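You operate a simulated robot arm through the tools that you are given. There is no shell and no other tool. Be economical: measure what you need, move in short steps, check, and stop when the job is done.

You run a simulated two-armed robot. Do the job below in one go: nothing can be reset, and whatever is moved stays where it is left.

TASK
Prove the GO gauge in the setting ring, then push it into both eyes of leaf 24.
Fine: steady the ring as the gauge goes in and comes out; put the gauge back in its socket.

It is judged by the outcome, as a careful person would: the job done as asked, and still so three seconds after it is handed in. It fails if anything else is knocked over, pushed out of place, dropped, spilled or broken.

THE ROBOT
Two 7-joint arms with two-finger parallel grippers on one trunk, on a base that drives. Base frame: it is fixed to the floor where the robot stands at the start and does not move with it; the origin is under the middle of the robot, x ahead of it, y to its left, z up. Readings come in m, degrees, newtons and seconds.
The left shoulder is at the start at [0.06, 0.143, 0.926], the right one opposite. With the tool pointing down near the work surface each hand reaches from about 0.3 to 0.72 m from the robot's upright axis, wherever it stands, measured 20 degrees to its own side. Places, roughly: blue feeler slider [0.4, -0.1, 0.9]; yellow feeler slider [0.4, -0.3, 0.9]. Payload 1.57 kg a hand.
The tool frame of a hand sits at the grasp point between the pads (the TCP): z along the fingers, y along the line on which they close. The tips reach 0.03 m beyond it. Largest opening 0.11 m; finger width 0.024, thickness 0.012; the body of the gripper, 0.048 by 0.112 m, starts 0.078 m behind the TCP.
Orientation is told as [roll, pitch, yaw] about the base's x, y, z axes, in that order, counted from this pose: with the fingers straight down and closing along the base's y, the tool's x points along the base's -x, its y along +y and its z along -z.

THE INTERFACE
- The arms move only by the tool jog_arm. It takes "left_targets", "right_targets" or both (then of equal length, played together; a hand with none holds still); each is a list of rows, each a list of 7 numbers: the turn, a rotation vector about the tool's x, y, z in degrees, then the shift along the tool's x, y, z in m, then the finger opening in m, from 0 to 0.11. In form: [[ax, ay, az, tx, ty, tz, claw], ...]. A call has 1 to 20 rows; each row shifts and turns the commanded pose from where the row before left it, along the tool's axes as they then stand. Each row takes 0.2 s and may step no farther than 0.05 m and 8.6 degrees from the row before; otherwise, or with a gripper value out of range, the whole call is refused. A pose out of reach is approached as far as the arm can. The call stops where the force on the tool passes 40 N (or 10 N more than at its start, if that is more) or the arm is blocked; 0.2 s more then pass. The fingers move at their own pace (about 0.045 m/s each) and stop on an object; they squeeze with about 30 N. The grip force told is the motor's: it shows also when the fingers shut on nothing. Time passes only in rows, and 0.2 s behind the last, so rows that do not move let the fingers close. It gives the time, the measured TCP pose, the force on the tool (base axes), the opening and the grip force at its end, in the units of the frame above (readings bear some noise), with the torque about the TCP (base axes, N m) and any sound that the robot's microphone picked up.
- Cameras (640 x 400 px; columns grow to the right, rows downward): "scene" is now at [0.0498, -0.0157, 1.5385]; the picture's right is [-0.19, -0.98, 0.00], its down [-0.71, 0.14, -0.70] and it looks along [0.68, -0.14, -0.72] (base axes); focal length 278 px, centre (320, 200). "left" rides on the left gripper at [0.07, -0.016, -0.141] in its tool frame; the picture's right is [0.23, 0.97, 0.00], its down [-0.86, 0.20, -0.48] and it looks along [-0.47, 0.11, 0.88] (tool axes); focal length 222 px, centre (320, 200). "right" rides on the right gripper at [0.07, 0.016, -0.141] in its tool frame; the picture's right is [-0.23, 0.97, 0.00], its down [-0.86, -0.20, -0.48] and it looks along [-0.47, -0.11, 0.88] (tool axes); focal length 222 px, centre (320, 200). There is no depth. A picture from a camera that has moved, and an enlarged one, comes with that camera's place and axes in the base frame and with its lens.
- capture(camera): a new picture of that camera. The clock stands still meanwhile.
- lift_body(by): slides the trunk up (or, below 0, down) by that many m; the arms and the scene camera ride with it, the base frame stays. It gives what a move gives, with no picture.
- roll_base(legs): drives the robot by 1 to 6 legs, each [ahead, left, turn to the left] in m, m and degrees, along the robot's own axes; the way and the turn of a leg run together, so that a leg with both is an arc; at most 1.5 m and 180 degrees a leg. The arms and the cameras ride along, it lands a little off, and it stops where it bumps. It gives what a move gives.
- turn_head(pan, tilt): turns the head with the scene camera to pan (to the left, within 86 degrees either way) and tilt (down, from -29 to 69), counted from straight ahead of the robot. It gives what a move gives.
- close_up(camera, box): a new picture of the part [left, top, right, bottom] of that camera's present view, enlarged. The clock stands still meanwhile.
- close_job(): hands the job in; it is judged then, once.

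Go step by step. Nothing tells you exact positions but the pictures and the camera data: compare them with the known pose of the tool, close in by small moves and look again before you grip or let go. The budget is 120 turns and 92 pictures, counting those below and the enlarged ones. Unless the task says otherwise, let go and move clear before handing in, and close with one line.

The tools are called after "Emit:" as name(argument=value, ...) on one line, values as JSON. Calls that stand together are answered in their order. jog_arm: Moves the arms, as the interface text tells. Its arguments: {"type":"object","properties":{"left_targets":{"type":"array","items":{"type":"array","items":{"type":"number"}}},"right_targets":{"type":"array","items":{"type":"array","items":{"type":"number"}}}},"required":[]} The other tools are called the same way: lift_body (by) slides the trunk up or down; roll_base (legs) drives the base; turn_head (pan, tilt) turns the head that bears the scene camera; capture (camera) takes a picture; close_up (camera, box) takes an enlarged picture of a part of a camera's view; close_job () hands the job in.

At the start:

```text
clock: 0.0
left_tool_pos: [0.5966, 0.0109, 0.9992]
left_tool_rot: [0.1, 0.0, 0.0]
left_contact_force: [0.4, -0.1, 0.4]
left_torque: [0.01, 0.02, -0.02]
left_finger_gap: 0.1101
left_gripper_force: 0.1
right_tool_pos: [0.4174, -0.3691, 0.9994]
right_tool_rot: [0.0, 0.1, 0.0]
right_contact_force: [0.4, 0.4, 0.6]
right_torque: [-0.01, 0.02, -0.03]
right_finger_gap: 0.11
right_gripper_force: 0.1
trunk travel left (down, up): [-0.525, 0.065]
robot x, y, heading: [-0.0004, -0.0015, 0.1]
head pan, tilt: [-11.2, 46.0]
```

scene: 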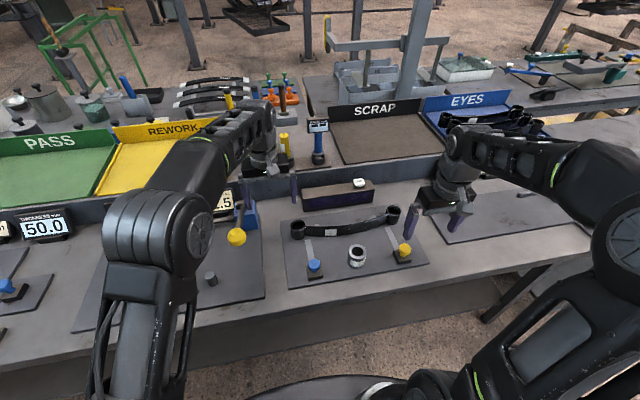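
right: 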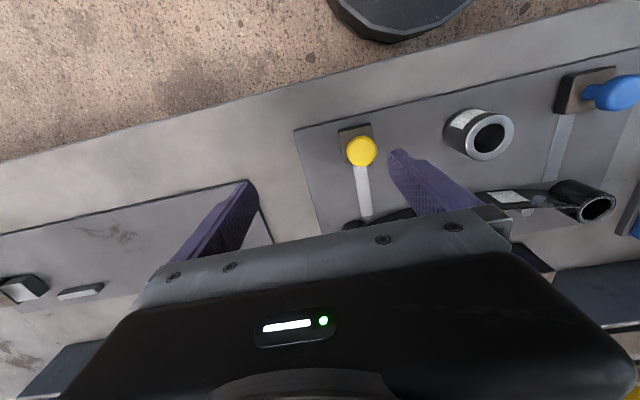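
left: 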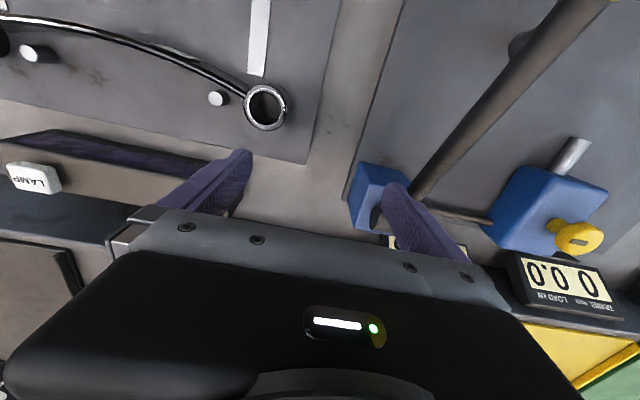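

I see a plate with a leaf having two eyes, a ring, and blue and yellow feeler sliders. I need to find the GO gauge and the labels, so I'll take enlarged pictures.

Emit:
close_up(camera="scene", box=[270, 170, 450, 290])

Emit:
close_up(camera="scene", box=[200, 60, 360, 160])

Emit:
close_up(camera="scene", box=[400, 70, 560, 170])

```text
3.33 times, centred on (360, 230) of scene
camera zoom: at [0.0498, -0.0157, 1.5385], right [-0.19, -0.98, 0.0], down [-0.71, 0.14, -0.7], along [0.68, -0.14, -0.72], focal length 928 px, centre (187, 100)
```

zoom: 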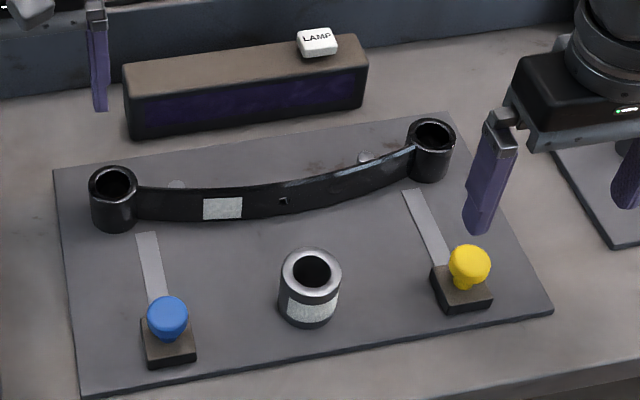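

```text
4.00 times, centred on (280, 110) of scene
camera zoom: at [0.0498, -0.0157, 1.5385], right [-0.19, -0.98, 0.0], down [-0.71, 0.14, -0.7], along [0.68, -0.14, -0.72], focal length 1114 px, centre (480, 560)
```

zoom: 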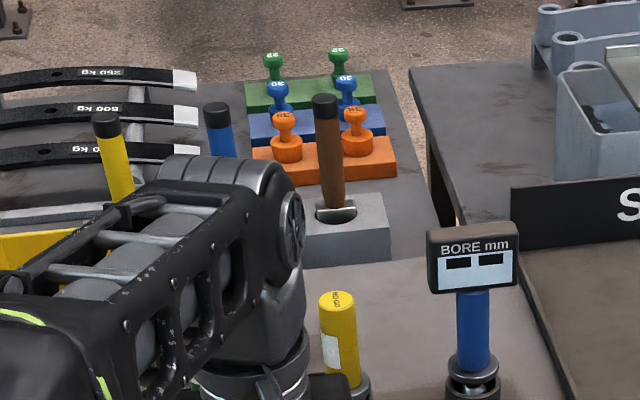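

```text
4.00 times, centred on (480, 120) of scene
camera zoom: at [0.0498, -0.0157, 1.5385], right [-0.19, -0.98, 0.0], down [-0.71, 0.14, -0.7], along [0.68, -0.14, -0.72], focal length 1114 px, centre (-320, 520)
```

zoom: 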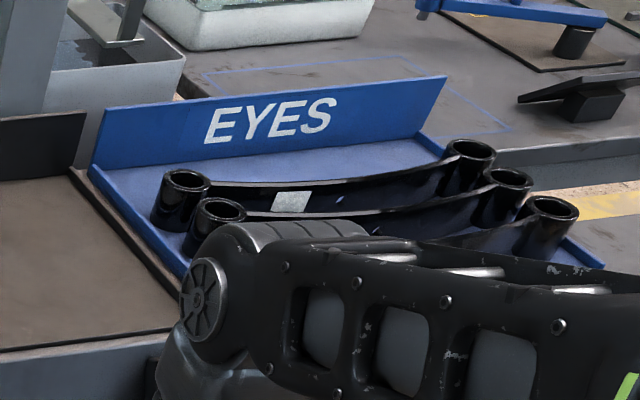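

The yellow plug in the left rack reads "NO GO", and the GO is probably hidden behind the left arm. I'll raise and pull back the left hand to see it, and zoom on the leaf label.

Emit:
jog_arm(left_targets=[[0, 0, 0, 0, 0, -0.04, 0.11], [0, 0, 0, 0, 0, -0.04, 0.11], [0, 0, 0, 0.04, 0.02, -0.02, 0.11], [0, 0, 0, 0.04, 0.03, 0, 0.11], [0, 0, 0, 0.04, 0.03, 0, 0.11], [0, 0, 0, 0.04, 0.03, 0, 0.11], [0, 0, 0, 0.04, 0.03, 0, 0.11], [0, 0, 0, 0.03, 0.04, 0, 0.11], [0, 0, 0, 0, 0.04, 0, 0.11]])

Emit:
close_up(camera="scene", box=[320, 220, 350, 240])

Emit:
capture(camera="scene")

```text
clock: 2.0
left_tool_pos: [0.3616, 0.2353, 1.0415]
left_tool_rot: [0.0, 0.1, -0.1]
left_contact_force: [-0.1, 0.2, 0.2]
left_torque: [0.0, 0.05, 0.0]
left_finger_gap: 0.11
left_gripper_force: 0.0
left hand out of reach, approached as far as the arm can: row 1, 2
right_tool_pos: [0.4172, -0.3694, 0.9997]
right_tool_rot: [-0.1, 0.0, 0.1]
right_contact_force: [-0.7, 1.4, -0.6]
right_torque: [-0.01, 0.0, 0.02]
right_finger_gap: 0.11
right_gripper_force: 0.1
trunk travel left (down, up): [-0.525, 0.065]
robot x, y, heading: [-0.001, -0.0022, 0.1]
head pan, tilt: [-11.2, 46.0]
```

```text
16.00 times, centred on (335, 230) of scene
camera zoom: at [0.05, -0.0152, 1.5385], right [-0.19, -0.98, 0.0], down [-0.71, 0.14, -0.69], along [0.68, -0.14, -0.72], focal length 4455 px, centre (80, -280)
```

zoom: 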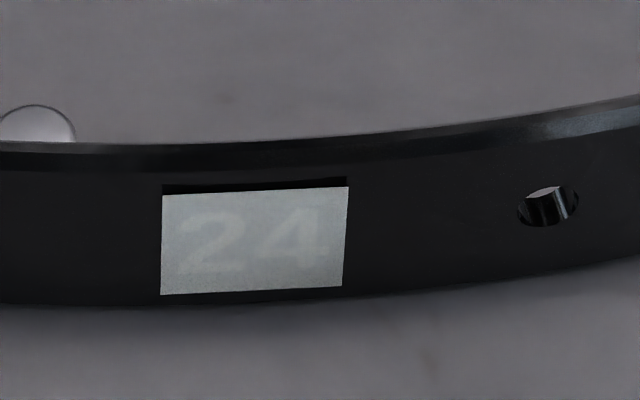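

```text
84 pictures are left
camera scene: at [0.05, -0.0152, 1.5385], right [-0.19, -0.98, 0.0], down [-0.71, 0.14, -0.69], along [0.68, -0.14, -0.72], focal length 278 px, centre (320, 200)
```

scene: 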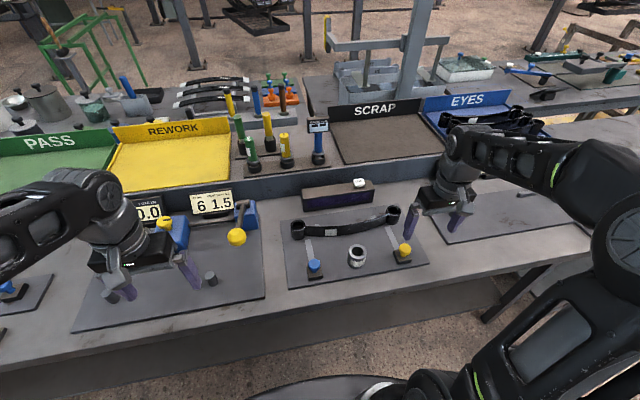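

The leaf on the plate is number 24. Now the gauge rack in detail.

Emit:
close_up(camera="scene", box=[225, 85, 345, 175])

Emit:
close_up(camera="scene", box=[230, 105, 300, 180])

Emit:
close_up(camera="scene", box=[332, 238, 380, 272])

```text
4.44 times, centred on (285, 130) of scene
camera zoom: at [0.05, -0.0152, 1.5385], right [-0.19, -0.98, 0.0], down [-0.71, 0.14, -0.69], along [0.68, -0.14, -0.72], focal length 1237 px, centre (476, 511)
```

zoom: 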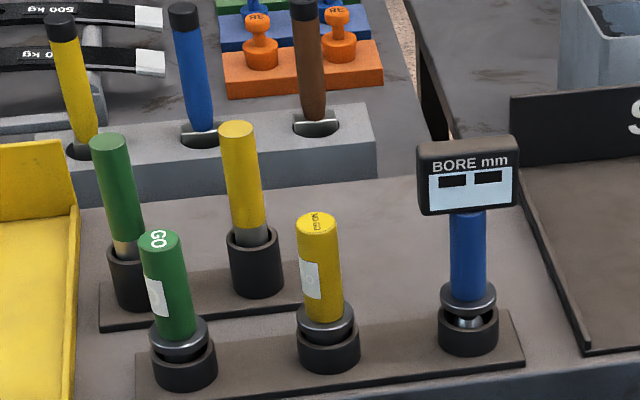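

```text
5.33 times, centred on (265, 142) of scene
camera zoom: at [0.05, -0.0152, 1.5385], right [-0.19, -0.98, 0.0], down [-0.71, 0.14, -0.69], along [0.68, -0.14, -0.72], focal length 1485 px, centre (613, 507)
```

zoom: 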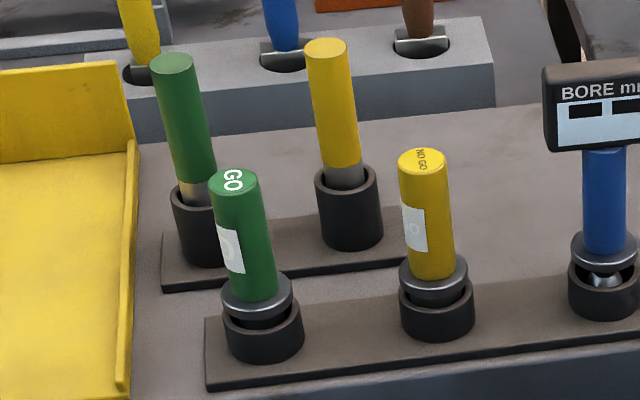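

```text
11.76 times, centred on (356, 255) of scene
camera zoom: at [0.05, -0.0152, 1.5385], right [-0.19, -0.98, 0.0], down [-0.71, 0.14, -0.69], along [0.68, -0.14, -0.72], focal length 3276 px, centre (-104, -447)
```

zoom: 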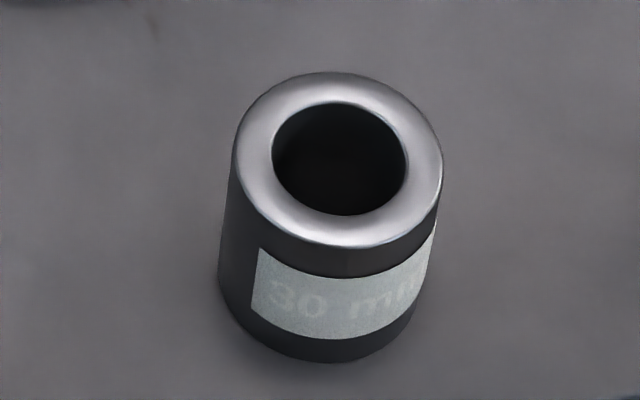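

The front green plug marked "GO" is my gauge, at roughly (0.89, 0.07) if the shelf is level with the bench. The setting ring (30 mm) is near (0.435, −0.20). I'll raise both hands and drive ahead a bit, which gets me into reach and gives a second view to triangulate from.

Emit:
jog_arm(left_targets=[[0, 0, 0, 0, 0, -0.04, 0.11], [0, 0, 0, 0, 0, -0.04, 0.11], [0, 0, 0, 0, 0, -0.04, 0.11]], right_targets=[[0, 0, 0, 0, 0, -0.04, 0.11], [0, 0, 0, 0.02, -0.02, -0.04, 0.11], [0, 0, 0, 0.02, -0.02, -0.04, 0.11]])

Emit:
roll_base(legs=[[0.15, 0, 0]])

Emit:
capture(camera="scene")

```text
clock: 2.8
left_tool_pos: [0.3644, 0.2422, 1.1204]
left_tool_rot: [-0.7, -0.6, 0.2]
left_contact_force: [0.8, 1.7, -0.9]
left_torque: [-0.13, 0.05, 0.0]
left_finger_gap: 0.11
left_gripper_force: 0.1
left hand out of reach, approached as far as the arm can: row 2, 3
right_tool_pos: [0.3815, -0.4001, 1.1178]
right_tool_rot: [0.5, -1.4, -0.5]
right_contact_force: [0.3, 0.5, -0.3]
right_torque: [-0.06, -0.01, 0.0]
right_finger_gap: 0.11
right_gripper_force: 0.0
right hand out of reach, approached as far as the arm can: row 3
trunk travel left (down, up): [-0.525, 0.065]
robot x, y, heading: [-0.0016, 0.0013, -0.4]
head pan, tilt: [-11.2, 46.0]
```

```text
clock: 4.4
left_tool_pos: [0.5112, 0.2381, 1.122]
left_tool_rot: [-0.6, -0.9, 0.1]
left_contact_force: [0.2, -0.7, 0.9]
left_torque: [-0.02, -0.03, 0.01]
left_finger_gap: 0.1099
left_gripper_force: 0.1
right_tool_pos: [0.5283, -0.4071, 1.1171]
right_tool_rot: [0.6, -1.5, -0.7]
right_contact_force: [0.4, -0.4, -0.2]
right_torque: [0.0, -0.03, 0.01]
right_finger_gap: 0.11
right_gripper_force: 0.0
trunk travel left (down, up): [-0.525, 0.065]
robot x, y, heading: [0.1498, -0.0012, -0.0]
head pan, tilt: [-11.2, 46.0]
stopped in leg 1: the robot was blocked; the commanded pose is now the measured one
```

```text
80 pictures are left
camera scene: at [0.1972, -0.0158, 1.5385], right [-0.2, -0.98, 0.0], down [-0.7, 0.14, -0.7], along [0.68, -0.14, -0.72], focal length 278 px, centre (320, 200)
```

scene: 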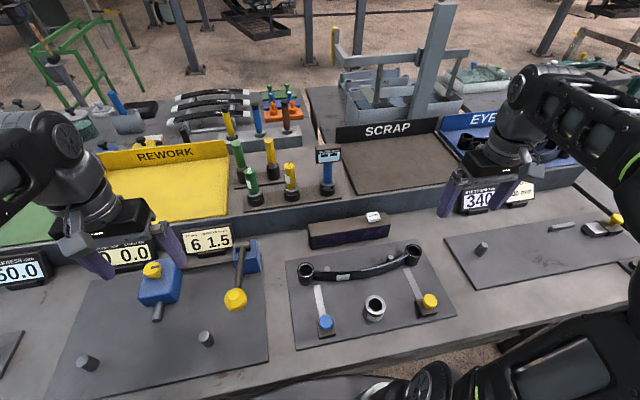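

The base got to x≈0.15 before being blocked. Now I'll zoom for triangulating the gauge, ring and eyes.

Emit:
close_up(camera="scene", box=[225, 130, 345, 210])

Emit:
close_up(camera="scene", box=[280, 230, 460, 350])

```text
5.00 times, centred on (285, 170) of scene
camera zoom: at [0.1972, -0.0158, 1.5385], right [-0.2, -0.98, 0.0], down [-0.7, 0.14, -0.7], along [0.68, -0.14, -0.72], focal length 1392 px, centre (495, 350)
```

zoom: 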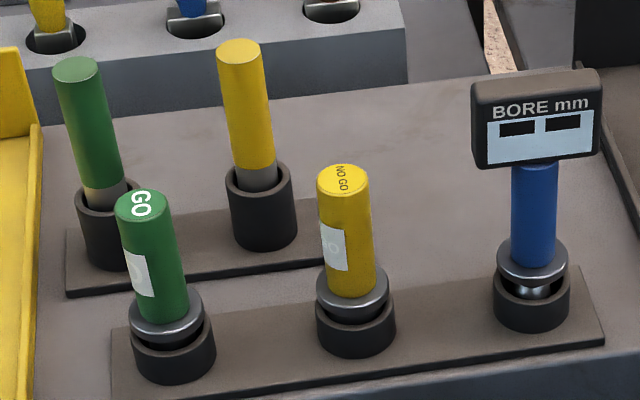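

```text
3.33 times, centred on (370, 290) of scene
camera zoom: at [0.1972, -0.0158, 1.5385], right [-0.2, -0.98, 0.0], down [-0.7, 0.14, -0.7], along [0.68, -0.14, -0.72], focal length 928 px, centre (153, -100)
```

zoom: 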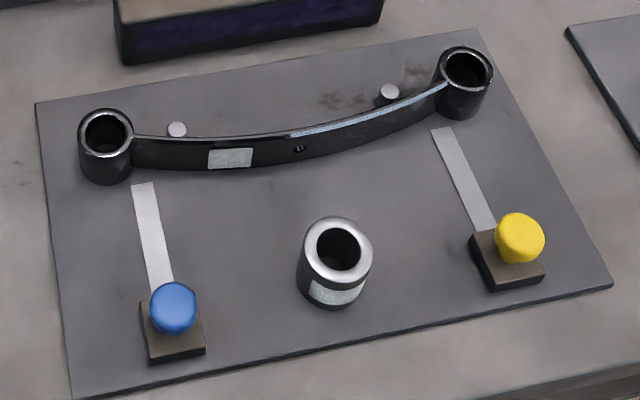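

Triangulated: GO gauge axis ≈ (0.775, 0.055) with its top at z≈1.072 and collar top at z≈0.995 (raised shelf). The ring is at (0.441, −0.195) with its top at z≈0.907, and the eyes are at (0.552, −0.05) and (0.552, −0.339) with tops at z≈0.92. Next I raise the trunk, shift right, and tilt the left hand forward to reach the gauge.

Emit:
lift_body(by=0.06)

Emit:
roll_base(legs=[[-0.01, 0, 0], [0, -0.09, 0]])

Emit:
jog_arm(left_targets=[[0, -7.5, 0, 0, 0, 0, 0.08], [0, -7.5, 0, 0, 0, 0, 0.08], [0, -7.5, 0, 0, 0, 0, 0.08], [0, -7.5, 0, 0, 0, 0, 0.08]])

```text
clock: 5.4
left_tool_pos: [0.5119, 0.2364, 1.1821]
left_tool_rot: [-0.4, -0.8, 0.2]
left_contact_force: [0.3, 0.2, 0.3]
left_torque: [-0.01, -0.01, -0.01]
left_finger_gap: 0.1098
left_gripper_force: 0.1
right_tool_pos: [0.5283, -0.4069, 1.1773]
right_tool_rot: [0.6, -1.4, -0.7]
right_contact_force: [0.1, 0.1, 0.4]
right_torque: [0.02, 0.01, 0.0]
right_finger_gap: 0.1103
right_gripper_force: 0.0
trunk travel left (down, up): [-0.585, 0.005]
robot x, y, heading: [0.152, 0.0019, -0.1]
head pan, tilt: [-11.2, 46.0]
```

```text
clock: 6.8
left_tool_pos: [0.5016, 0.1465, 1.1831]
left_tool_rot: [-0.4, -0.9, 0.4]
left_contact_force: [0.1, -0.2, 0.6]
left_torque: [0.08, -0.01, -0.01]
left_finger_gap: 0.11
left_gripper_force: 0.1
right_tool_pos: [0.5202, -0.496, 1.1764]
right_tool_rot: [0.6, -1.4, -0.6]
right_contact_force: [-0.9, -0.5, -0.3]
right_torque: [0.02, 0.01, -0.02]
right_finger_gap: 0.1099
right_gripper_force: 0.1
trunk travel left (down, up): [-0.585, 0.005]
robot x, y, heading: [0.1422, -0.0915, 0.3]
head pan, tilt: [-11.2, 46.0]
```

```text
clock: 7.8
left_tool_pos: [0.5003, 0.1475, 1.183]
left_tool_rot: [-0.6, -30.9, 0.6]
left_contact_force: [-0.6, -0.6, 0.2]
left_torque: [-0.01, 0.02, 0.0]
left_finger_gap: 0.08
left_gripper_force: 0.1
right_tool_pos: [0.5201, -0.4951, 1.1768]
right_tool_rot: [0.6, -1.5, -0.5]
right_contact_force: [0.5, -0.2, 0.5]
right_torque: [0.0, 0.0, -0.02]
right_finger_gap: 0.1099
right_gripper_force: 0.0
trunk travel left (down, up): [-0.585, 0.005]
robot x, y, heading: [0.1393, -0.0911, 0.0]
head pan, tilt: [-11.2, 46.0]
```

The left hand is tilted 31° forward. I move it to a standoff above and behind the GO gauge, then look.

Emit:
jog_arm(left_targets=[[0, 0, 0, -0.0266, -0.0154, 0.0214, 0.08], [0, 0, 0, -0.0266, -0.0154, 0.0214, 0.08], [0, 0, 0, -0.0266, -0.0154, 0.0214, 0.08], [0, 0, 0, -0.0266, -0.0154, 0.0214, 0.08], [0, 0, 0, -0.0266, -0.0154, 0.0214, 0.08], [0, 0, 0, -0.0266, -0.0154, 0.0214, 0.08]])

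Emit:
capture(camera="left")

Emit:
capture(camera="scene")

```text
clock: 9.2
left_tool_pos: [0.7068, 0.0554, 1.1537]
left_tool_rot: [-0.5, -30.8, 0.7]
left_contact_force: [-0.1, -0.3, -1.2]
left_torque: [-0.03, 0.01, 0.01]
left_finger_gap: 0.0802
left_gripper_force: 0.1
right_tool_pos: [0.522, -0.4959, 1.1759]
right_tool_rot: [0.6, -1.5, -0.4]
right_contact_force: [-0.4, -1.2, -0.3]
right_torque: [0.03, 0.05, -0.02]
right_finger_gap: 0.1099
right_gripper_force: 0.0
trunk travel left (down, up): [-0.585, 0.005]
robot x, y, heading: [0.1376, -0.0906, 0.0]
head pan, tilt: [-11.2, 46.0]
```

```text
77 pictures are left
camera left: at [0.5748, 0.039, 1.2392], right [-0.2, 0.97, -0.12], down [0.49, 0.21, 0.85], along [0.85, 0.11, -0.52], focal length 222 px, centre (320, 200)
```

left: 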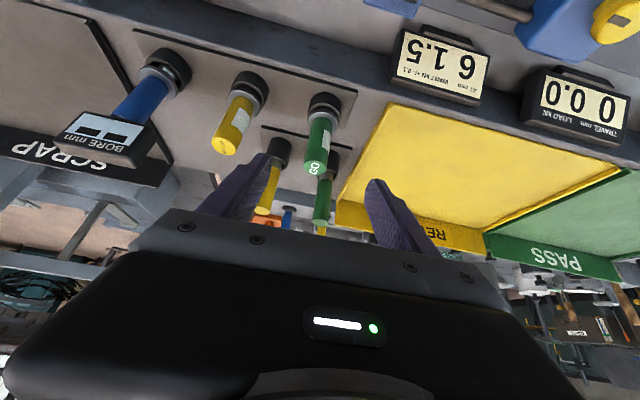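

```text
76 pictures are left
camera scene: at [0.1904, -0.1061, 1.5984], right [-0.19, -0.98, 0.0], down [-0.71, 0.14, -0.69], along [0.68, -0.13, -0.72], focal length 278 px, centre (320, 200)
```

scene: 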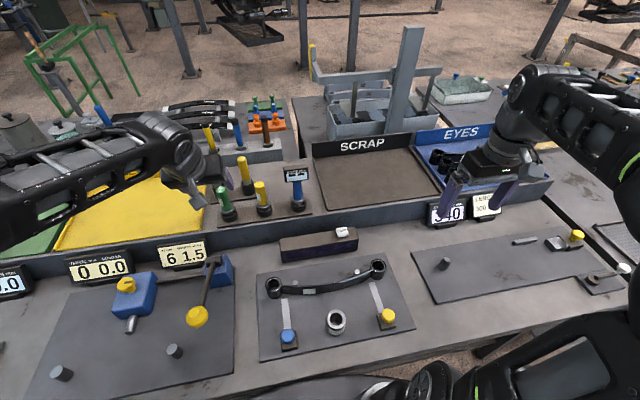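

Emit:
close_up(camera="left", box=[230, 70, 390, 190])

Emit:
close_up(camera="scene", box=[180, 130, 320, 230])

```text
3.33 times, centred on (310, 130) of left
camera zoom: at [0.5748, 0.039, 1.2392], right [-0.2, 0.97, -0.12], down [0.49, 0.21, 0.85], along [0.85, 0.11, -0.52], focal length 740 px, centre (353, 433)
```

zoom: 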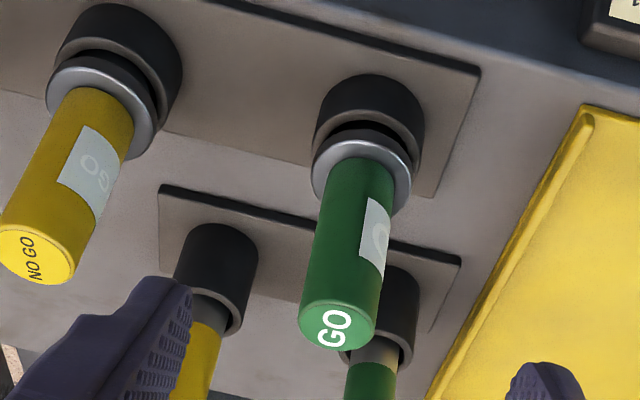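

```text
4.00 times, centred on (250, 180) of scene
camera zoom: at [0.1904, -0.1061, 1.5984], right [-0.19, -0.98, 0.0], down [-0.71, 0.14, -0.69], along [0.68, -0.13, -0.72], focal length 1114 px, centre (600, 280)
```

zoom: 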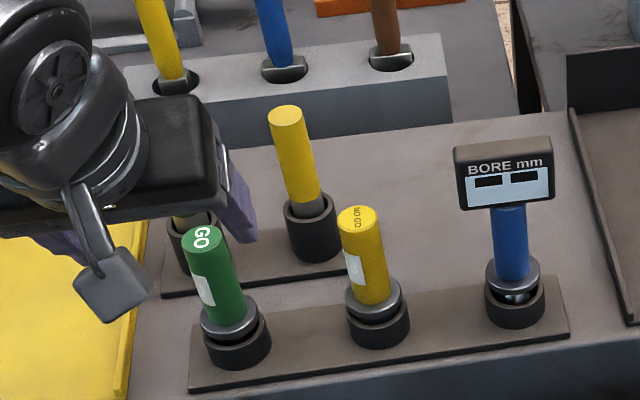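

The pose matches: the gauge axis is about (0.777, 0.054), dead along my tool axis. I advance 0.10 m along the fingers and check.

Emit:
jog_arm(left_targets=[[0, 0, 0, 0, -0.0003, 0.03, 0.075], [0, 0, 0, 0, -0.0004, 0.03, 0.07], [0, 0, 0, 0, -0.0004, 0.025, 0.07], [0, 0, 0, 0, -0.0003, 0.02, 0.07]])

Emit:
capture(camera="left")

Emit:
close_up(camera="scene", box=[180, 130, 320, 230])

```text
clock: 10.2
left_tool_pos: [0.7577, 0.0578, 1.0624]
left_tool_rot: [-0.7, -30.8, 0.7]
left_contact_force: [0.0, -0.4, 0.5]
left_torque: [0.0, -0.02, 0.01]
left_finger_gap: 0.0702
left_gripper_force: 0.0
right_tool_pos: [0.5201, -0.4954, 1.1781]
right_tool_rot: [0.6, -1.4, -0.2]
right_contact_force: [0.2, 0.4, -1.0]
right_torque: [-0.02, 0.01, 0.01]
right_finger_gap: 0.1102
right_gripper_force: 0.1
trunk travel left (down, up): [-0.585, 0.005]
robot x, y, heading: [0.1418, -0.0894, -0.0]
head pan, tilt: [-11.2, 46.0]
```

```text
73 pictures are left
camera left: at [0.6255, 0.0392, 1.1491], right [-0.2, 0.97, -0.12], down [0.49, 0.21, 0.85], along [0.85, 0.11, -0.52], focal length 222 px, centre (320, 200)
```

left: 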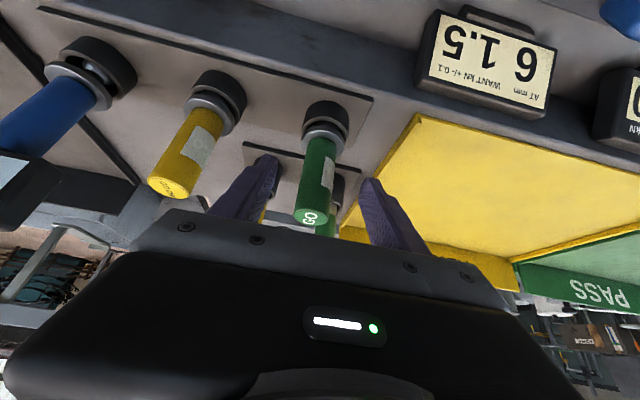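

```text
4.00 times, centred on (250, 180) of scene
camera zoom: at [0.189, -0.1057, 1.5985], right [-0.19, -0.98, 0.0], down [-0.71, 0.14, -0.69], along [0.68, -0.13, -0.72], focal length 1114 px, centre (600, 280)
```

zoom: 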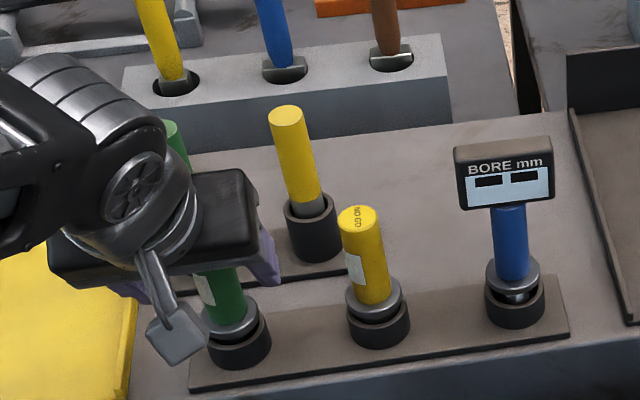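

The handle sits centred between the fingers. I finish the approach and close.

Emit:
jog_arm(left_targets=[[0, 0, 0, 0, 0, 0.017, 0.065], [0, 0, 0, 0, 0, 0.016, 0.055], [0, 0, 0, 0, 0, 0, 0.045], [0, 0, 0, 0, 0, 0, 0.035]])

Emit:
capture(camera="left")

```text
clock: 11.2
left_tool_pos: [0.7753, 0.0545, 1.0346]
left_tool_rot: [-0.6, -30.7, 0.7]
left_contact_force: [-0.3, 0.1, 0.7]
left_torque: [0.01, -0.03, 0.04]
left_finger_gap: 0.0346
left_gripper_force: 0.1
right_tool_pos: [0.5202, -0.4958, 1.175]
right_tool_rot: [0.6, -1.4, -0.5]
right_contact_force: [-0.4, -0.1, -0.1]
right_torque: [0.0, 0.01, 0.02]
right_finger_gap: 0.11
right_gripper_force: 0.0
trunk travel left (down, up): [-0.585, 0.005]
robot x, y, heading: [0.1386, -0.0918, 0.3]
head pan, tilt: [-11.2, 46.0]
```

```text
71 pictures are left
camera left: at [0.6436, 0.0378, 1.1213], right [-0.2, 0.97, -0.12], down [0.49, 0.21, 0.85], along [0.85, 0.11, -0.52], focal length 222 px, centre (320, 200)
```

left: 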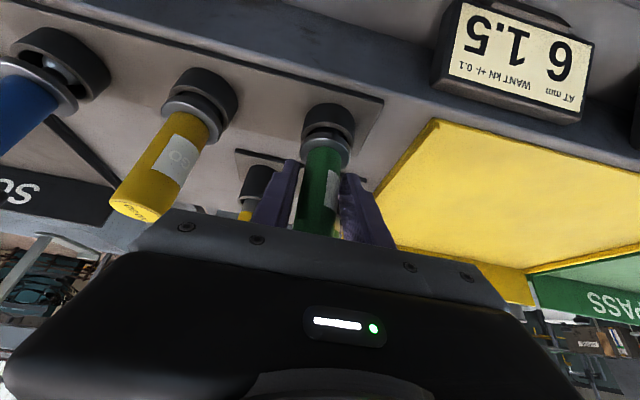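

Emit:
jog_arm(left_targets=[[0, 0, 0, 0, 0, 0, 0.02], [0, 0, 0, 0, 0, 0, 0.015], [0, 0, 0, 0, 0, 0, 0.015], [0, 0, 0, 0, 0, 0, 0.015]])

```text
clock: 12.2
left_tool_pos: [0.7761, 0.0561, 1.0354]
left_tool_rot: [-0.7, -30.8, 0.7]
left_contact_force: [0.5, 0.4, -0.1]
left_torque: [0.09, -0.03, -0.03]
left_finger_gap: 0.0273
left_gripper_force: 30.2
right_tool_pos: [0.5209, -0.4967, 1.1767]
right_tool_rot: [0.6, -1.6, -0.4]
right_contact_force: [-0.8, 0.1, -0.2]
right_torque: [0.02, 0.01, -0.01]
right_finger_gap: 0.11
right_gripper_force: 0.1
trunk travel left (down, up): [-0.585, 0.005]
robot x, y, heading: [0.138, -0.0911, -0.0]
head pan, tilt: [-11.2, 46.0]
```

The handle is gripped (27 mm). Now I lift straight up in small steps.

Emit:
jog_arm(left_targets=[[0, 0, 0, -0.0051, 0, -0.0086, 0.015], [0, 0, 0, -0.0077, 0, -0.0129, 0.015], [0, 0, 0, -0.0077, 0, -0.0129, 0.015], [0, 0, 0, -0.0077, 0, -0.0129, 0.015], [0, 0, 0, -0.0077, 0, -0.0129, 0.015]])

Emit:
close_up(camera="scene", box=[180, 130, 320, 230])

Emit:
capture(camera="left")

```text
clock: 13.4
left_tool_pos: [0.7749, 0.0572, 1.1051]
left_tool_rot: [-0.6, -30.8, 0.7]
left_contact_force: [-0.1, -0.4, -2.7]
left_torque: [-0.03, -0.01, -0.01]
left_finger_gap: 0.0269
left_gripper_force: 30.0
right_tool_pos: [0.5202, -0.496, 1.1764]
right_tool_rot: [0.6, -1.5, -0.5]
right_contact_force: [-1.1, -0.8, 0.7]
right_torque: [0.05, -0.01, -0.03]
right_finger_gap: 0.11
right_gripper_force: 0.1
trunk travel left (down, up): [-0.585, 0.005]
robot x, y, heading: [0.1389, -0.0889, 0.4]
head pan, tilt: [-11.2, 46.0]
```

```text
4.00 times, centred on (250, 180) of scene
camera zoom: at [0.1888, -0.1058, 1.5985], right [-0.19, -0.98, 0.0], down [-0.71, 0.14, -0.7], along [0.68, -0.13, -0.72], focal length 1114 px, centre (600, 280)
```

zoom: 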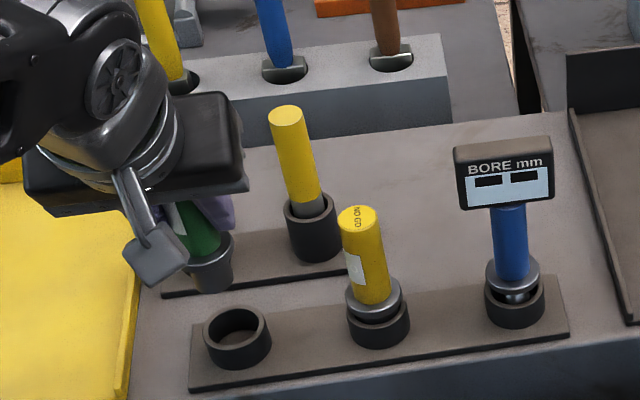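

```text
69 pictures are left
camera left: at [0.6427, 0.0397, 1.1917], right [-0.2, 0.97, -0.12], down [0.49, 0.21, 0.85], along [0.85, 0.11, -0.52], focal length 222 px, centre (320, 200)
```

left: 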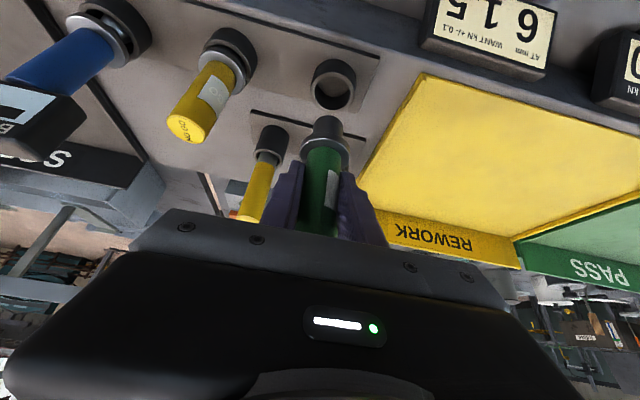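

The gauge is out, upright. I raise a little, retract it toward the robot, then back the base off and shift right to centre on the ring plate.

Emit:
jog_arm(left_targets=[[0, 0, 0, -0.0077, 0, -0.0129, 0.015], [0, 0, 0, -0.0077, 0, -0.0129, 0.015], [0, 0, 0, 0.0318, 0, -0.0189, 0.015], [0, 0, 0, 0.0318, 0, -0.0189, 0.015], [0, 0, 0, 0.0318, 0, -0.0189, 0.015], [0, 0, 0, 0.0318, 0, -0.0189, 0.015], [0, 0, 0, 0.0318, 0, -0.0189, 0.015], [0, 0, 0, 0.0318, 0, -0.0189, 0.015]])

Emit:
roll_base(legs=[[-0.09, 0, 0], [0, -0.1, 0]])

Emit:
turn_head(pan=0, tilt=58)

Emit:
capture(camera="scene")

```text
clock: 15.2
left_tool_pos: [0.5518, 0.0549, 1.1351]
left_tool_rot: [-0.5, -30.9, 0.7]
left_contact_force: [-0.4, 0.2, -2.9]
left_torque: [0.03, -0.04, -0.01]
left_finger_gap: 0.0271
left_gripper_force: 29.3
right_tool_pos: [0.5194, -0.4953, 1.1767]
right_tool_rot: [0.7, -1.5, -0.6]
right_contact_force: [-0.6, 0.3, -0.2]
right_torque: [-0.04, -0.03, 0.01]
right_finger_gap: 0.11
right_gripper_force: 0.1
trunk travel left (down, up): [-0.585, 0.005]
robot x, y, heading: [0.1407, -0.0909, 0.0]
head pan, tilt: [-11.2, 46.0]
```

```text
clock: 17.1
left_tool_pos: [0.465, -0.0466, 1.1347]
left_tool_rot: [-0.4, -30.8, 0.7]
left_contact_force: [0.2, -0.3, -2.4]
left_torque: [0.01, 0.02, 0.05]
left_finger_gap: 0.0272
left_gripper_force: 30.3
right_tool_pos: [0.4316, -0.596, 1.1765]
right_tool_rot: [0.6, -1.4, -0.4]
right_contact_force: [0.2, -0.6, -0.6]
right_torque: [0.06, -0.01, 0.01]
right_finger_gap: 0.11
right_gripper_force: 0.0
trunk travel left (down, up): [-0.585, 0.005]
robot x, y, heading: [0.0498, -0.189, 0.2]
head pan, tilt: [-11.2, 46.0]
```

```text
clock: 17.8
left_tool_pos: [0.4652, -0.0456, 1.1344]
left_tool_rot: [-0.6, -30.8, 0.7]
left_contact_force: [-0.5, -0.1, -3.0]
left_torque: [0.01, 0.01, -0.01]
left_finger_gap: 0.0271
left_gripper_force: 29.5
right_tool_pos: [0.4315, -0.5942, 1.1765]
right_tool_rot: [0.6, -1.5, -0.5]
right_contact_force: [0.3, -0.4, 0.2]
right_torque: [0.03, -0.03, 0.0]
right_finger_gap: 0.1099
right_gripper_force: 0.0
trunk travel left (down, up): [-0.585, 0.005]
robot x, y, heading: [0.0496, -0.1949, 0.3]
head pan, tilt: [0.0, 58.0]
```

```text
68 pictures are left
camera scene: at [0.0903, -0.1894, 1.5828], right [0.0, -1.0, 0.0], down [-0.85, 0.0, -0.53], along [0.53, 0.0, -0.85], focal length 278 px, centre (320, 200)
```

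scene: 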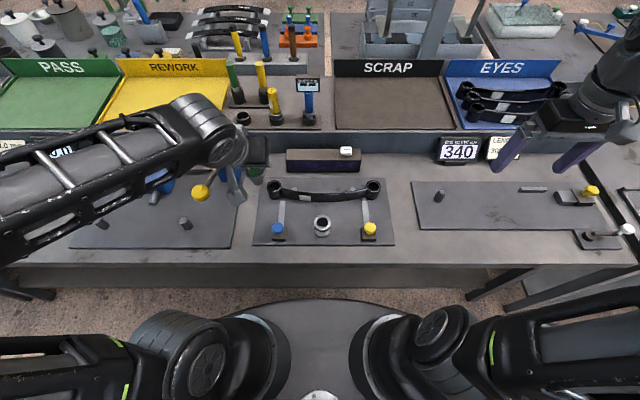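

I'm holding the gauge; the ring sits between the two knobs. I back the base up for arm room. Then I swing the left hand around the vertical (hand to the left) and tilt the right hand 45° to steady the ring from the front.

Emit:
roll_base(legs=[[-0.12, 0, 0]])

Emit:
jog_arm(left_targets=[[4.39, 0, 7.36, 0, 0, 0, 0.015], [4.39, 0, 7.36, 0, 0, 0, 0.015], [4.39, 0, 7.36, 0, 0, 0, 0.015], [4.39, 0, 7.36, 0, 0, 0, 0.015], [4.39, 0, 7.36, 0, 0, 0, 0.015], [4.39, 0, 7.36, 0, 0, 0, 0.015], [4.39, 0, 7.36, 0, 0, 0, 0.015]], right_targets=[[0, -7.25, 0, 0, 0, 0, 0.08], [0, -7.25, 0, 0, 0, 0, 0.07], [0, -7.25, 0, 0, 0, 0, 0.07], [0, -7.25, 0, 0, 0, 0, 0.07], [0, -7.25, 0, 0, 0, 0, 0.07], [0, -7.25, 0, 0, 0, 0, 0.07], [0, 0, 0, 0, 0, 0, 0.07]])

Emit:
capture(camera="scene")

```text
clock: 19.0
left_tool_pos: [0.3449, -0.0448, 1.1351]
left_tool_rot: [-0.5, -30.9, 0.7]
left_contact_force: [-0.6, 0.3, -3.6]
left_torque: [-0.02, -0.01, -0.02]
left_finger_gap: 0.027
left_gripper_force: 30.8
right_tool_pos: [0.3113, -0.5948, 1.1774]
right_tool_rot: [0.6, -1.4, -0.4]
right_contact_force: [-1.9, 0.3, -0.4]
right_torque: [0.01, -0.04, 0.0]
right_finger_gap: 0.11
right_gripper_force: 0.0
trunk travel left (down, up): [-0.585, 0.005]
robot x, y, heading: [-0.0742, -0.1925, 0.3]
head pan, tilt: [0.0, 58.0]
```

```text
clock: 20.6
left_tool_pos: [0.345, -0.0447, 1.1352]
left_tool_rot: [-0.2, -31.2, -59.4]
left_contact_force: [0.2, 0.3, -3.7]
left_torque: [0.02, 0.06, -0.02]
left_finger_gap: 0.0271
left_gripper_force: 30.0
right_tool_pos: [0.3138, -0.595, 1.1752]
right_tool_rot: [0.8, -45.0, -0.9]
right_contact_force: [-0.3, -0.4, -1.4]
right_torque: [-0.02, 0.0, 0.02]
right_finger_gap: 0.0697
right_gripper_force: 0.0
trunk travel left (down, up): [-0.585, 0.005]
robot x, y, heading: [-0.0685, -0.1916, 0.1]
head pan, tilt: [0.0, 58.0]
```

```text
67 pictures are left
camera scene: at [-0.0282, -0.1898, 1.5827], right [0.0, -1.0, 0.0], down [-0.85, 0.0, -0.53], along [0.53, 0.0, -0.85], focal length 278 px, centre (320, 200)
```

scene: 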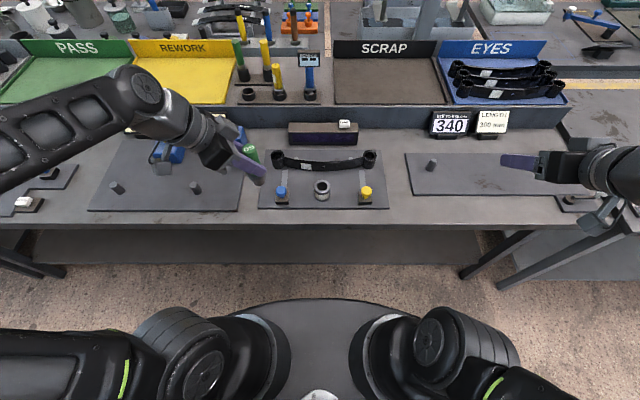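

Both orientations took. I now bring the right hand to a standoff in front of and above the ring.

Emit:
jog_arm(right_targets=[[0, 0, 0, 0.01, 0.0363, 0.0134, 0.07], [0, 0, 0, 0.01, 0.0363, 0.0134, 0.07], [0, 0, 0, 0.01, 0.0363, 0.0134, 0.07], [0, 0, 0, 0.01, 0.0363, 0.0134, 0.07], [0, 0, 0, 0.01, 0.0363, 0.0134, 0.07], [0, 0, 0, 0.01, 0.0363, 0.0134, 0.07], [0, 0, 0, 0.01, 0.0363, 0.0134, 0.07], [0, 0, 0, 0.01, 0.0363, 0.0134, 0.07], [0, 0, 0, 0.01, 0.0363, 0.0134, 0.07], [0, 0, 0, 0.01, 0.0363, 0.0134, 0.07], [0, 0, 0, 0.01, 0.0363, 0.0134, 0.07]])

Emit:
capture(camera="right")

Emit:
close_up(camera="scene", box=[220, 120, 420, 245])

```text
clock: 23.0
left_tool_pos: [0.3461, -0.0454, 1.1347]
left_tool_rot: [-0.3, -31.1, -59.4]
left_contact_force: [-0.8, 0.7, -3.8]
left_torque: [0.02, 0.04, -0.02]
left_finger_gap: 0.0271
left_gripper_force: 30.1
right_tool_pos: [0.3811, -0.1926, 1.0407]
right_tool_rot: [6.6, -43.5, -4.2]
right_contact_force: [0.8, -0.2, 0.2]
right_torque: [-0.01, 0.0, -0.05]
right_finger_gap: 0.0702
right_gripper_force: 0.0
right hand out of reach, approached as far as the arm can: row 3, 4, 5, 6, 7
trunk travel left (down, up): [-0.585, 0.005]
robot x, y, heading: [-0.0678, -0.1918, 0.1]
head pan, tilt: [0.0, 58.0]
```

```text
66 pictures are left
camera right: at [0.2335, -0.1807, 1.0951], right [0.16, 0.96, 0.24], down [0.29, -0.27, 0.92], along [0.94, -0.08, -0.32], focal length 222 px, centre (320, 200)
```

right: 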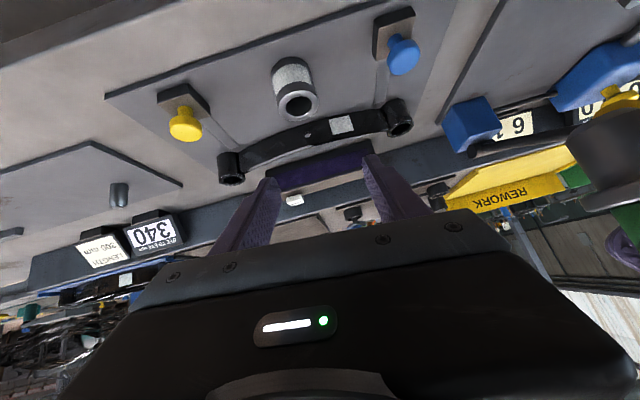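

```text
3.20 times, centred on (320, 182) of scene
camera zoom: at [-0.0291, -0.1898, 1.5828], right [0.0, -1.0, 0.0], down [-0.85, 0.0, -0.53], along [0.53, 0.0, -0.85], focal length 891 px, centre (320, 256)
```

zoom: 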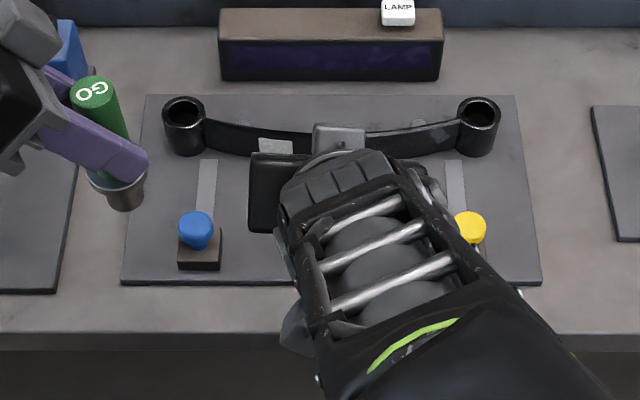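

The tilt drifted a little where the path ran out of reach. I correct the orientation, drop to the approach line, and look from the right hand.

Emit:
jog_arm(right_targets=[[6.6, 0, 0, 0, 0, 0, 0.07], [-2.9, -1.5, -3.05, 0, 0, 0, 0.07], [0, 0, 0, 0.02, -0.0008, 0, 0.07], [0, 0, 0, 0.022, -0.0008, 0, 0.07], [0, 0, 0, 0.022, -0.0008, 0, 0.07], [0, 0, 0, 0, 0, 0, 0.07]])

Emit:
capture(camera="right")

```text
clock: 23.5
left_tool_pos: [0.3446, -0.0436, 1.134]
left_tool_rot: [-0.3, -31.1, -59.4]
left_contact_force: [-0.3, 0.5, -2.3]
left_torque: [0.03, 0.02, 0.0]
left_finger_gap: 0.0269
left_gripper_force: 29.8
right_tool_pos: [0.3791, -0.1928, 1.042]
right_tool_rot: [9.9, -38.8, -11.7]
right_contact_force: [0.7, -0.6, 0.6]
right_torque: [-0.03, -0.01, 0.02]
right_finger_gap: 0.0699
right_gripper_force: 0.0
trunk travel left (down, up): [-0.585, 0.005]
robot x, y, heading: [-0.071, -0.1908, 0.2]
head pan, tilt: [0.0, 58.0]
stopped in row 2 (right hand): the arm was blocked; the commanded pose is now the measured one
```

```text
64 pictures are left
camera right: at [0.2371, -0.1698, 1.109], right [0.26, 0.93, 0.27], down [0.33, -0.35, 0.88], along [0.91, -0.14, -0.4], focal length 222 px, centre (320, 200)
```

right: 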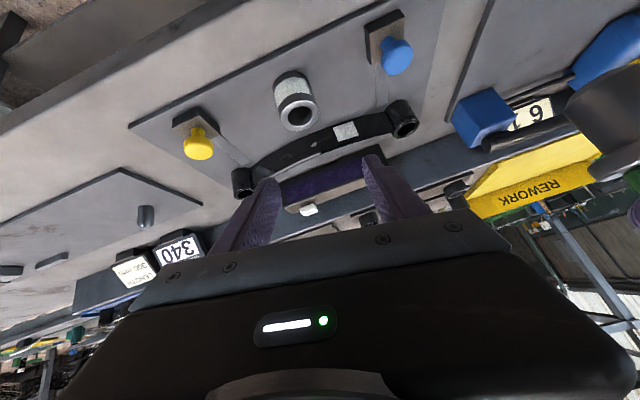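

The right arm hit a joint limit in that pose. I reorient it so its back points to its own side (yaw ≈ +45°), stepping outwards a bit as I turn.

Emit:
jog_arm(right_targets=[[0, 0, 0, 0, -0.035, 0, 0.07], [0, 0, 0, 0, -0.035, 0, 0.07], [0, 0, 0, 0, -0.035, 0, 0.07], [-5.08, 0, -6.31, 0, 0, 0, 0.07], [-5.08, 0, -6.31, 0, 0, 0, 0.07], [-5.08, 0, -6.31, 0, 0, 0, 0.07], [-5.08, 0, -6.31, 0, 0, 0, 0.07], [-5.08, 0, -6.31, 0, 0, 0, 0.07], [-5.08, 0, -6.31, 0, 0, 0, 0.07], [-5.08, 0, -6.31, 0, 0, 0, 0.07]])

```text
clock: 25.9
left_tool_pos: [0.344, -0.0444, 1.134]
left_tool_rot: [-0.4, -31.3, -59.5]
left_contact_force: [0.1, -0.2, -3.2]
left_torque: [-0.02, -0.02, 0.01]
left_finger_gap: 0.0268
left_gripper_force: 30.6
right_tool_pos: [0.3936, -0.3336, 1.0439]
right_tool_rot: [4.0, -45.6, 35.7]
right_contact_force: [0.0, 0.5, -0.5]
right_torque: [0.02, 0.01, -0.05]
right_finger_gap: 0.0701
right_gripper_force: 0.1
right hand out of reach, approached as far as the arm can: row 3, 4, 7, 8
trunk travel left (down, up): [-0.585, 0.005]
robot x, y, heading: [-0.0682, -0.194, 0.0]
head pan, tilt: [0.0, 58.0]
stopped in row 10 (right hand): the arm was blocked; the commanded pose is now the measured one
```

Emit:
jog_arm(right_targets=[[2, 0, 0, 0.0082, 0.0282, 0.0163, 0.07], [2, 0, 0, 0.0082, 0.0282, 0.0163, 0.07], [0, 0, 0, 0.0082, 0.0282, 0.0163, 0.07], [0, 0, 0, 0, 0, 0, 0.07]])

Emit:
capture(camera="right")

Emit:
capture(camera="scene")

```text
clock: 26.9
left_tool_pos: [0.345, -0.0456, 1.1343]
left_tool_rot: [-0.3, -31.2, -59.4]
left_contact_force: [-0.6, -0.3, -1.9]
left_torque: [0.03, 0.0, -0.01]
left_finger_gap: 0.0272
left_gripper_force: 29.7
right_tool_pos: [0.3837, -0.2575, 1.0024]
right_tool_rot: [0.0, -46.0, 35.7]
right_contact_force: [-0.1, 0.0, 0.1]
right_torque: [0.01, -0.05, 0.02]
right_finger_gap: 0.0701
right_gripper_force: 0.0
right hand out of reach, approached as far as the arm can: row 2, 3
trunk travel left (down, up): [-0.585, 0.005]
robot x, y, heading: [-0.0675, -0.1902, -0.1]
head pan, tilt: [0.0, 58.0]
```

```text
63 pictures are left
camera right: at [0.2522, -0.3314, 1.0507], right [-0.44, 0.88, 0.16], down [0.32, -0.02, 0.95], along [0.84, 0.47, -0.28], focal length 222 px, centre (320, 200)
```

right: 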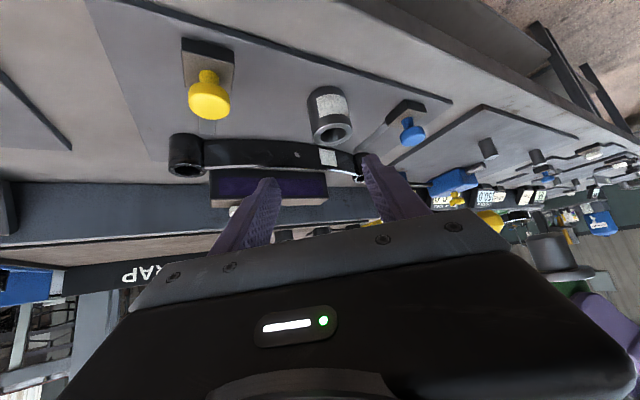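

```text
62 pictures are left
camera scene: at [-0.0298, -0.1901, 1.5827], right [0.0, -1.0, 0.0], down [-0.85, 0.0, -0.53], along [0.53, 0.0, -0.85], focal length 278 px, centre (320, 200)
```

scene: 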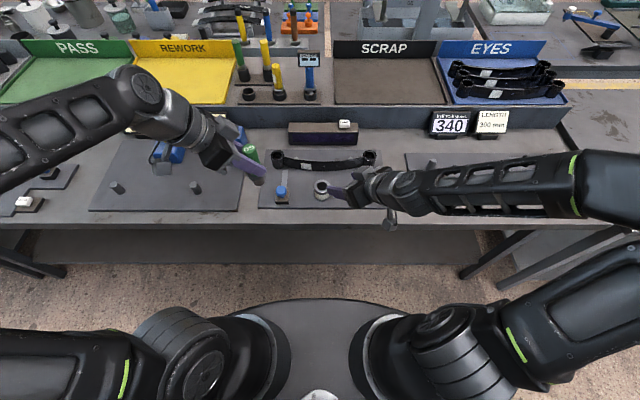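

Orientation is right now, but the arm is too folded at this distance. I back the base another 8 cm and continue to the approach line.

Emit:
roll_base(legs=[[-0.08, 0, 0]])

```text
clock: 27.9
left_tool_pos: [0.2631, -0.0442, 1.1347]
left_tool_rot: [-0.3, -31.2, -59.3]
left_contact_force: [-0.6, -0.1, -2.1]
left_torque: [0.06, -0.03, 0.04]
left_finger_gap: 0.0272
left_gripper_force: 30.0
right_tool_pos: [0.303, -0.2567, 1.0024]
right_tool_rot: [0.2, -45.9, 35.8]
right_contact_force: [-0.5, 1.0, 0.0]
right_torque: [0.0, 0.0, -0.02]
right_finger_gap: 0.0699
right_gripper_force: 0.1
trunk travel left (down, up): [-0.585, 0.005]
robot x, y, heading: [-0.1526, -0.19, 0.1]
head pan, tilt: [0.0, 58.0]
```

Emit:
jog_arm(right_targets=[[0, 0, 0, -0.0124, -0.0158, 0.0195, 0.07], [0, 0, 0, -0.0124, -0.0158, 0.0195, 0.07], [0, 0, 0, 0, 0, 0, 0.07]])

Emit:
capture(camera="right")

Emit:
close_up(camera="scene", box=[240, 60, 400, 180])

```text
clock: 28.7
left_tool_pos: [0.2628, -0.0447, 1.1336]
left_tool_rot: [-0.2, -31.2, -59.3]
left_contact_force: [-0.8, -0.7, -2.4]
left_torque: [0.02, 0.0, -0.01]
left_finger_gap: 0.0272
left_gripper_force: 29.4
right_tool_pos: [0.3573, -0.2561, 0.9899]
right_tool_rot: [0.2, -45.9, 35.7]
right_contact_force: [0.0, 0.2, -0.3]
right_torque: [-0.01, -0.02, -0.02]
right_finger_gap: 0.0699
right_gripper_force: 0.0
trunk travel left (down, up): [-0.585, 0.005]
robot x, y, heading: [-0.1463, -0.1909, 0.2]
head pan, tilt: [0.0, 58.0]
```

```text
61 pictures are left
camera right: at [0.2256, -0.3292, 1.0387], right [-0.44, 0.88, 0.17], down [0.32, -0.02, 0.95], along [0.84, 0.47, -0.28], focal length 222 px, centre (320, 200)
```

right: 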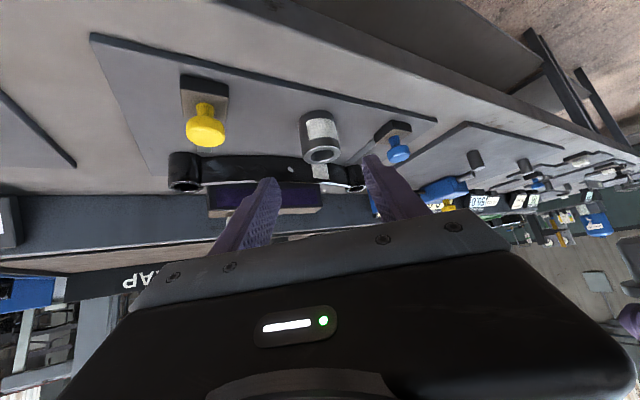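

```text
3.33 times, centred on (320, 120) of scene
camera zoom: at [-0.11, -0.19, 1.5827], right [0.0, -1.0, 0.0], down [-0.85, 0.0, -0.53], along [0.53, 0.0, -0.85], focal length 928 px, centre (320, 467)
```

zoom: 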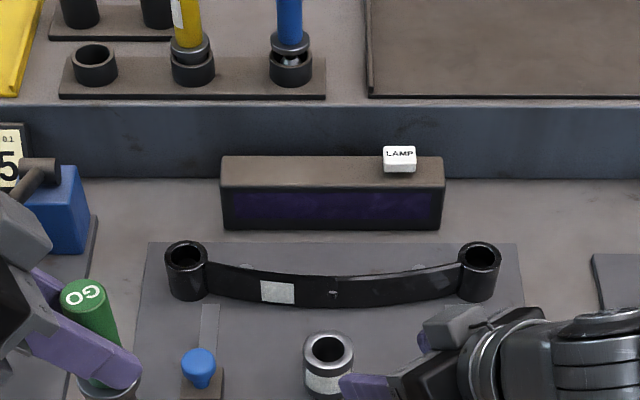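

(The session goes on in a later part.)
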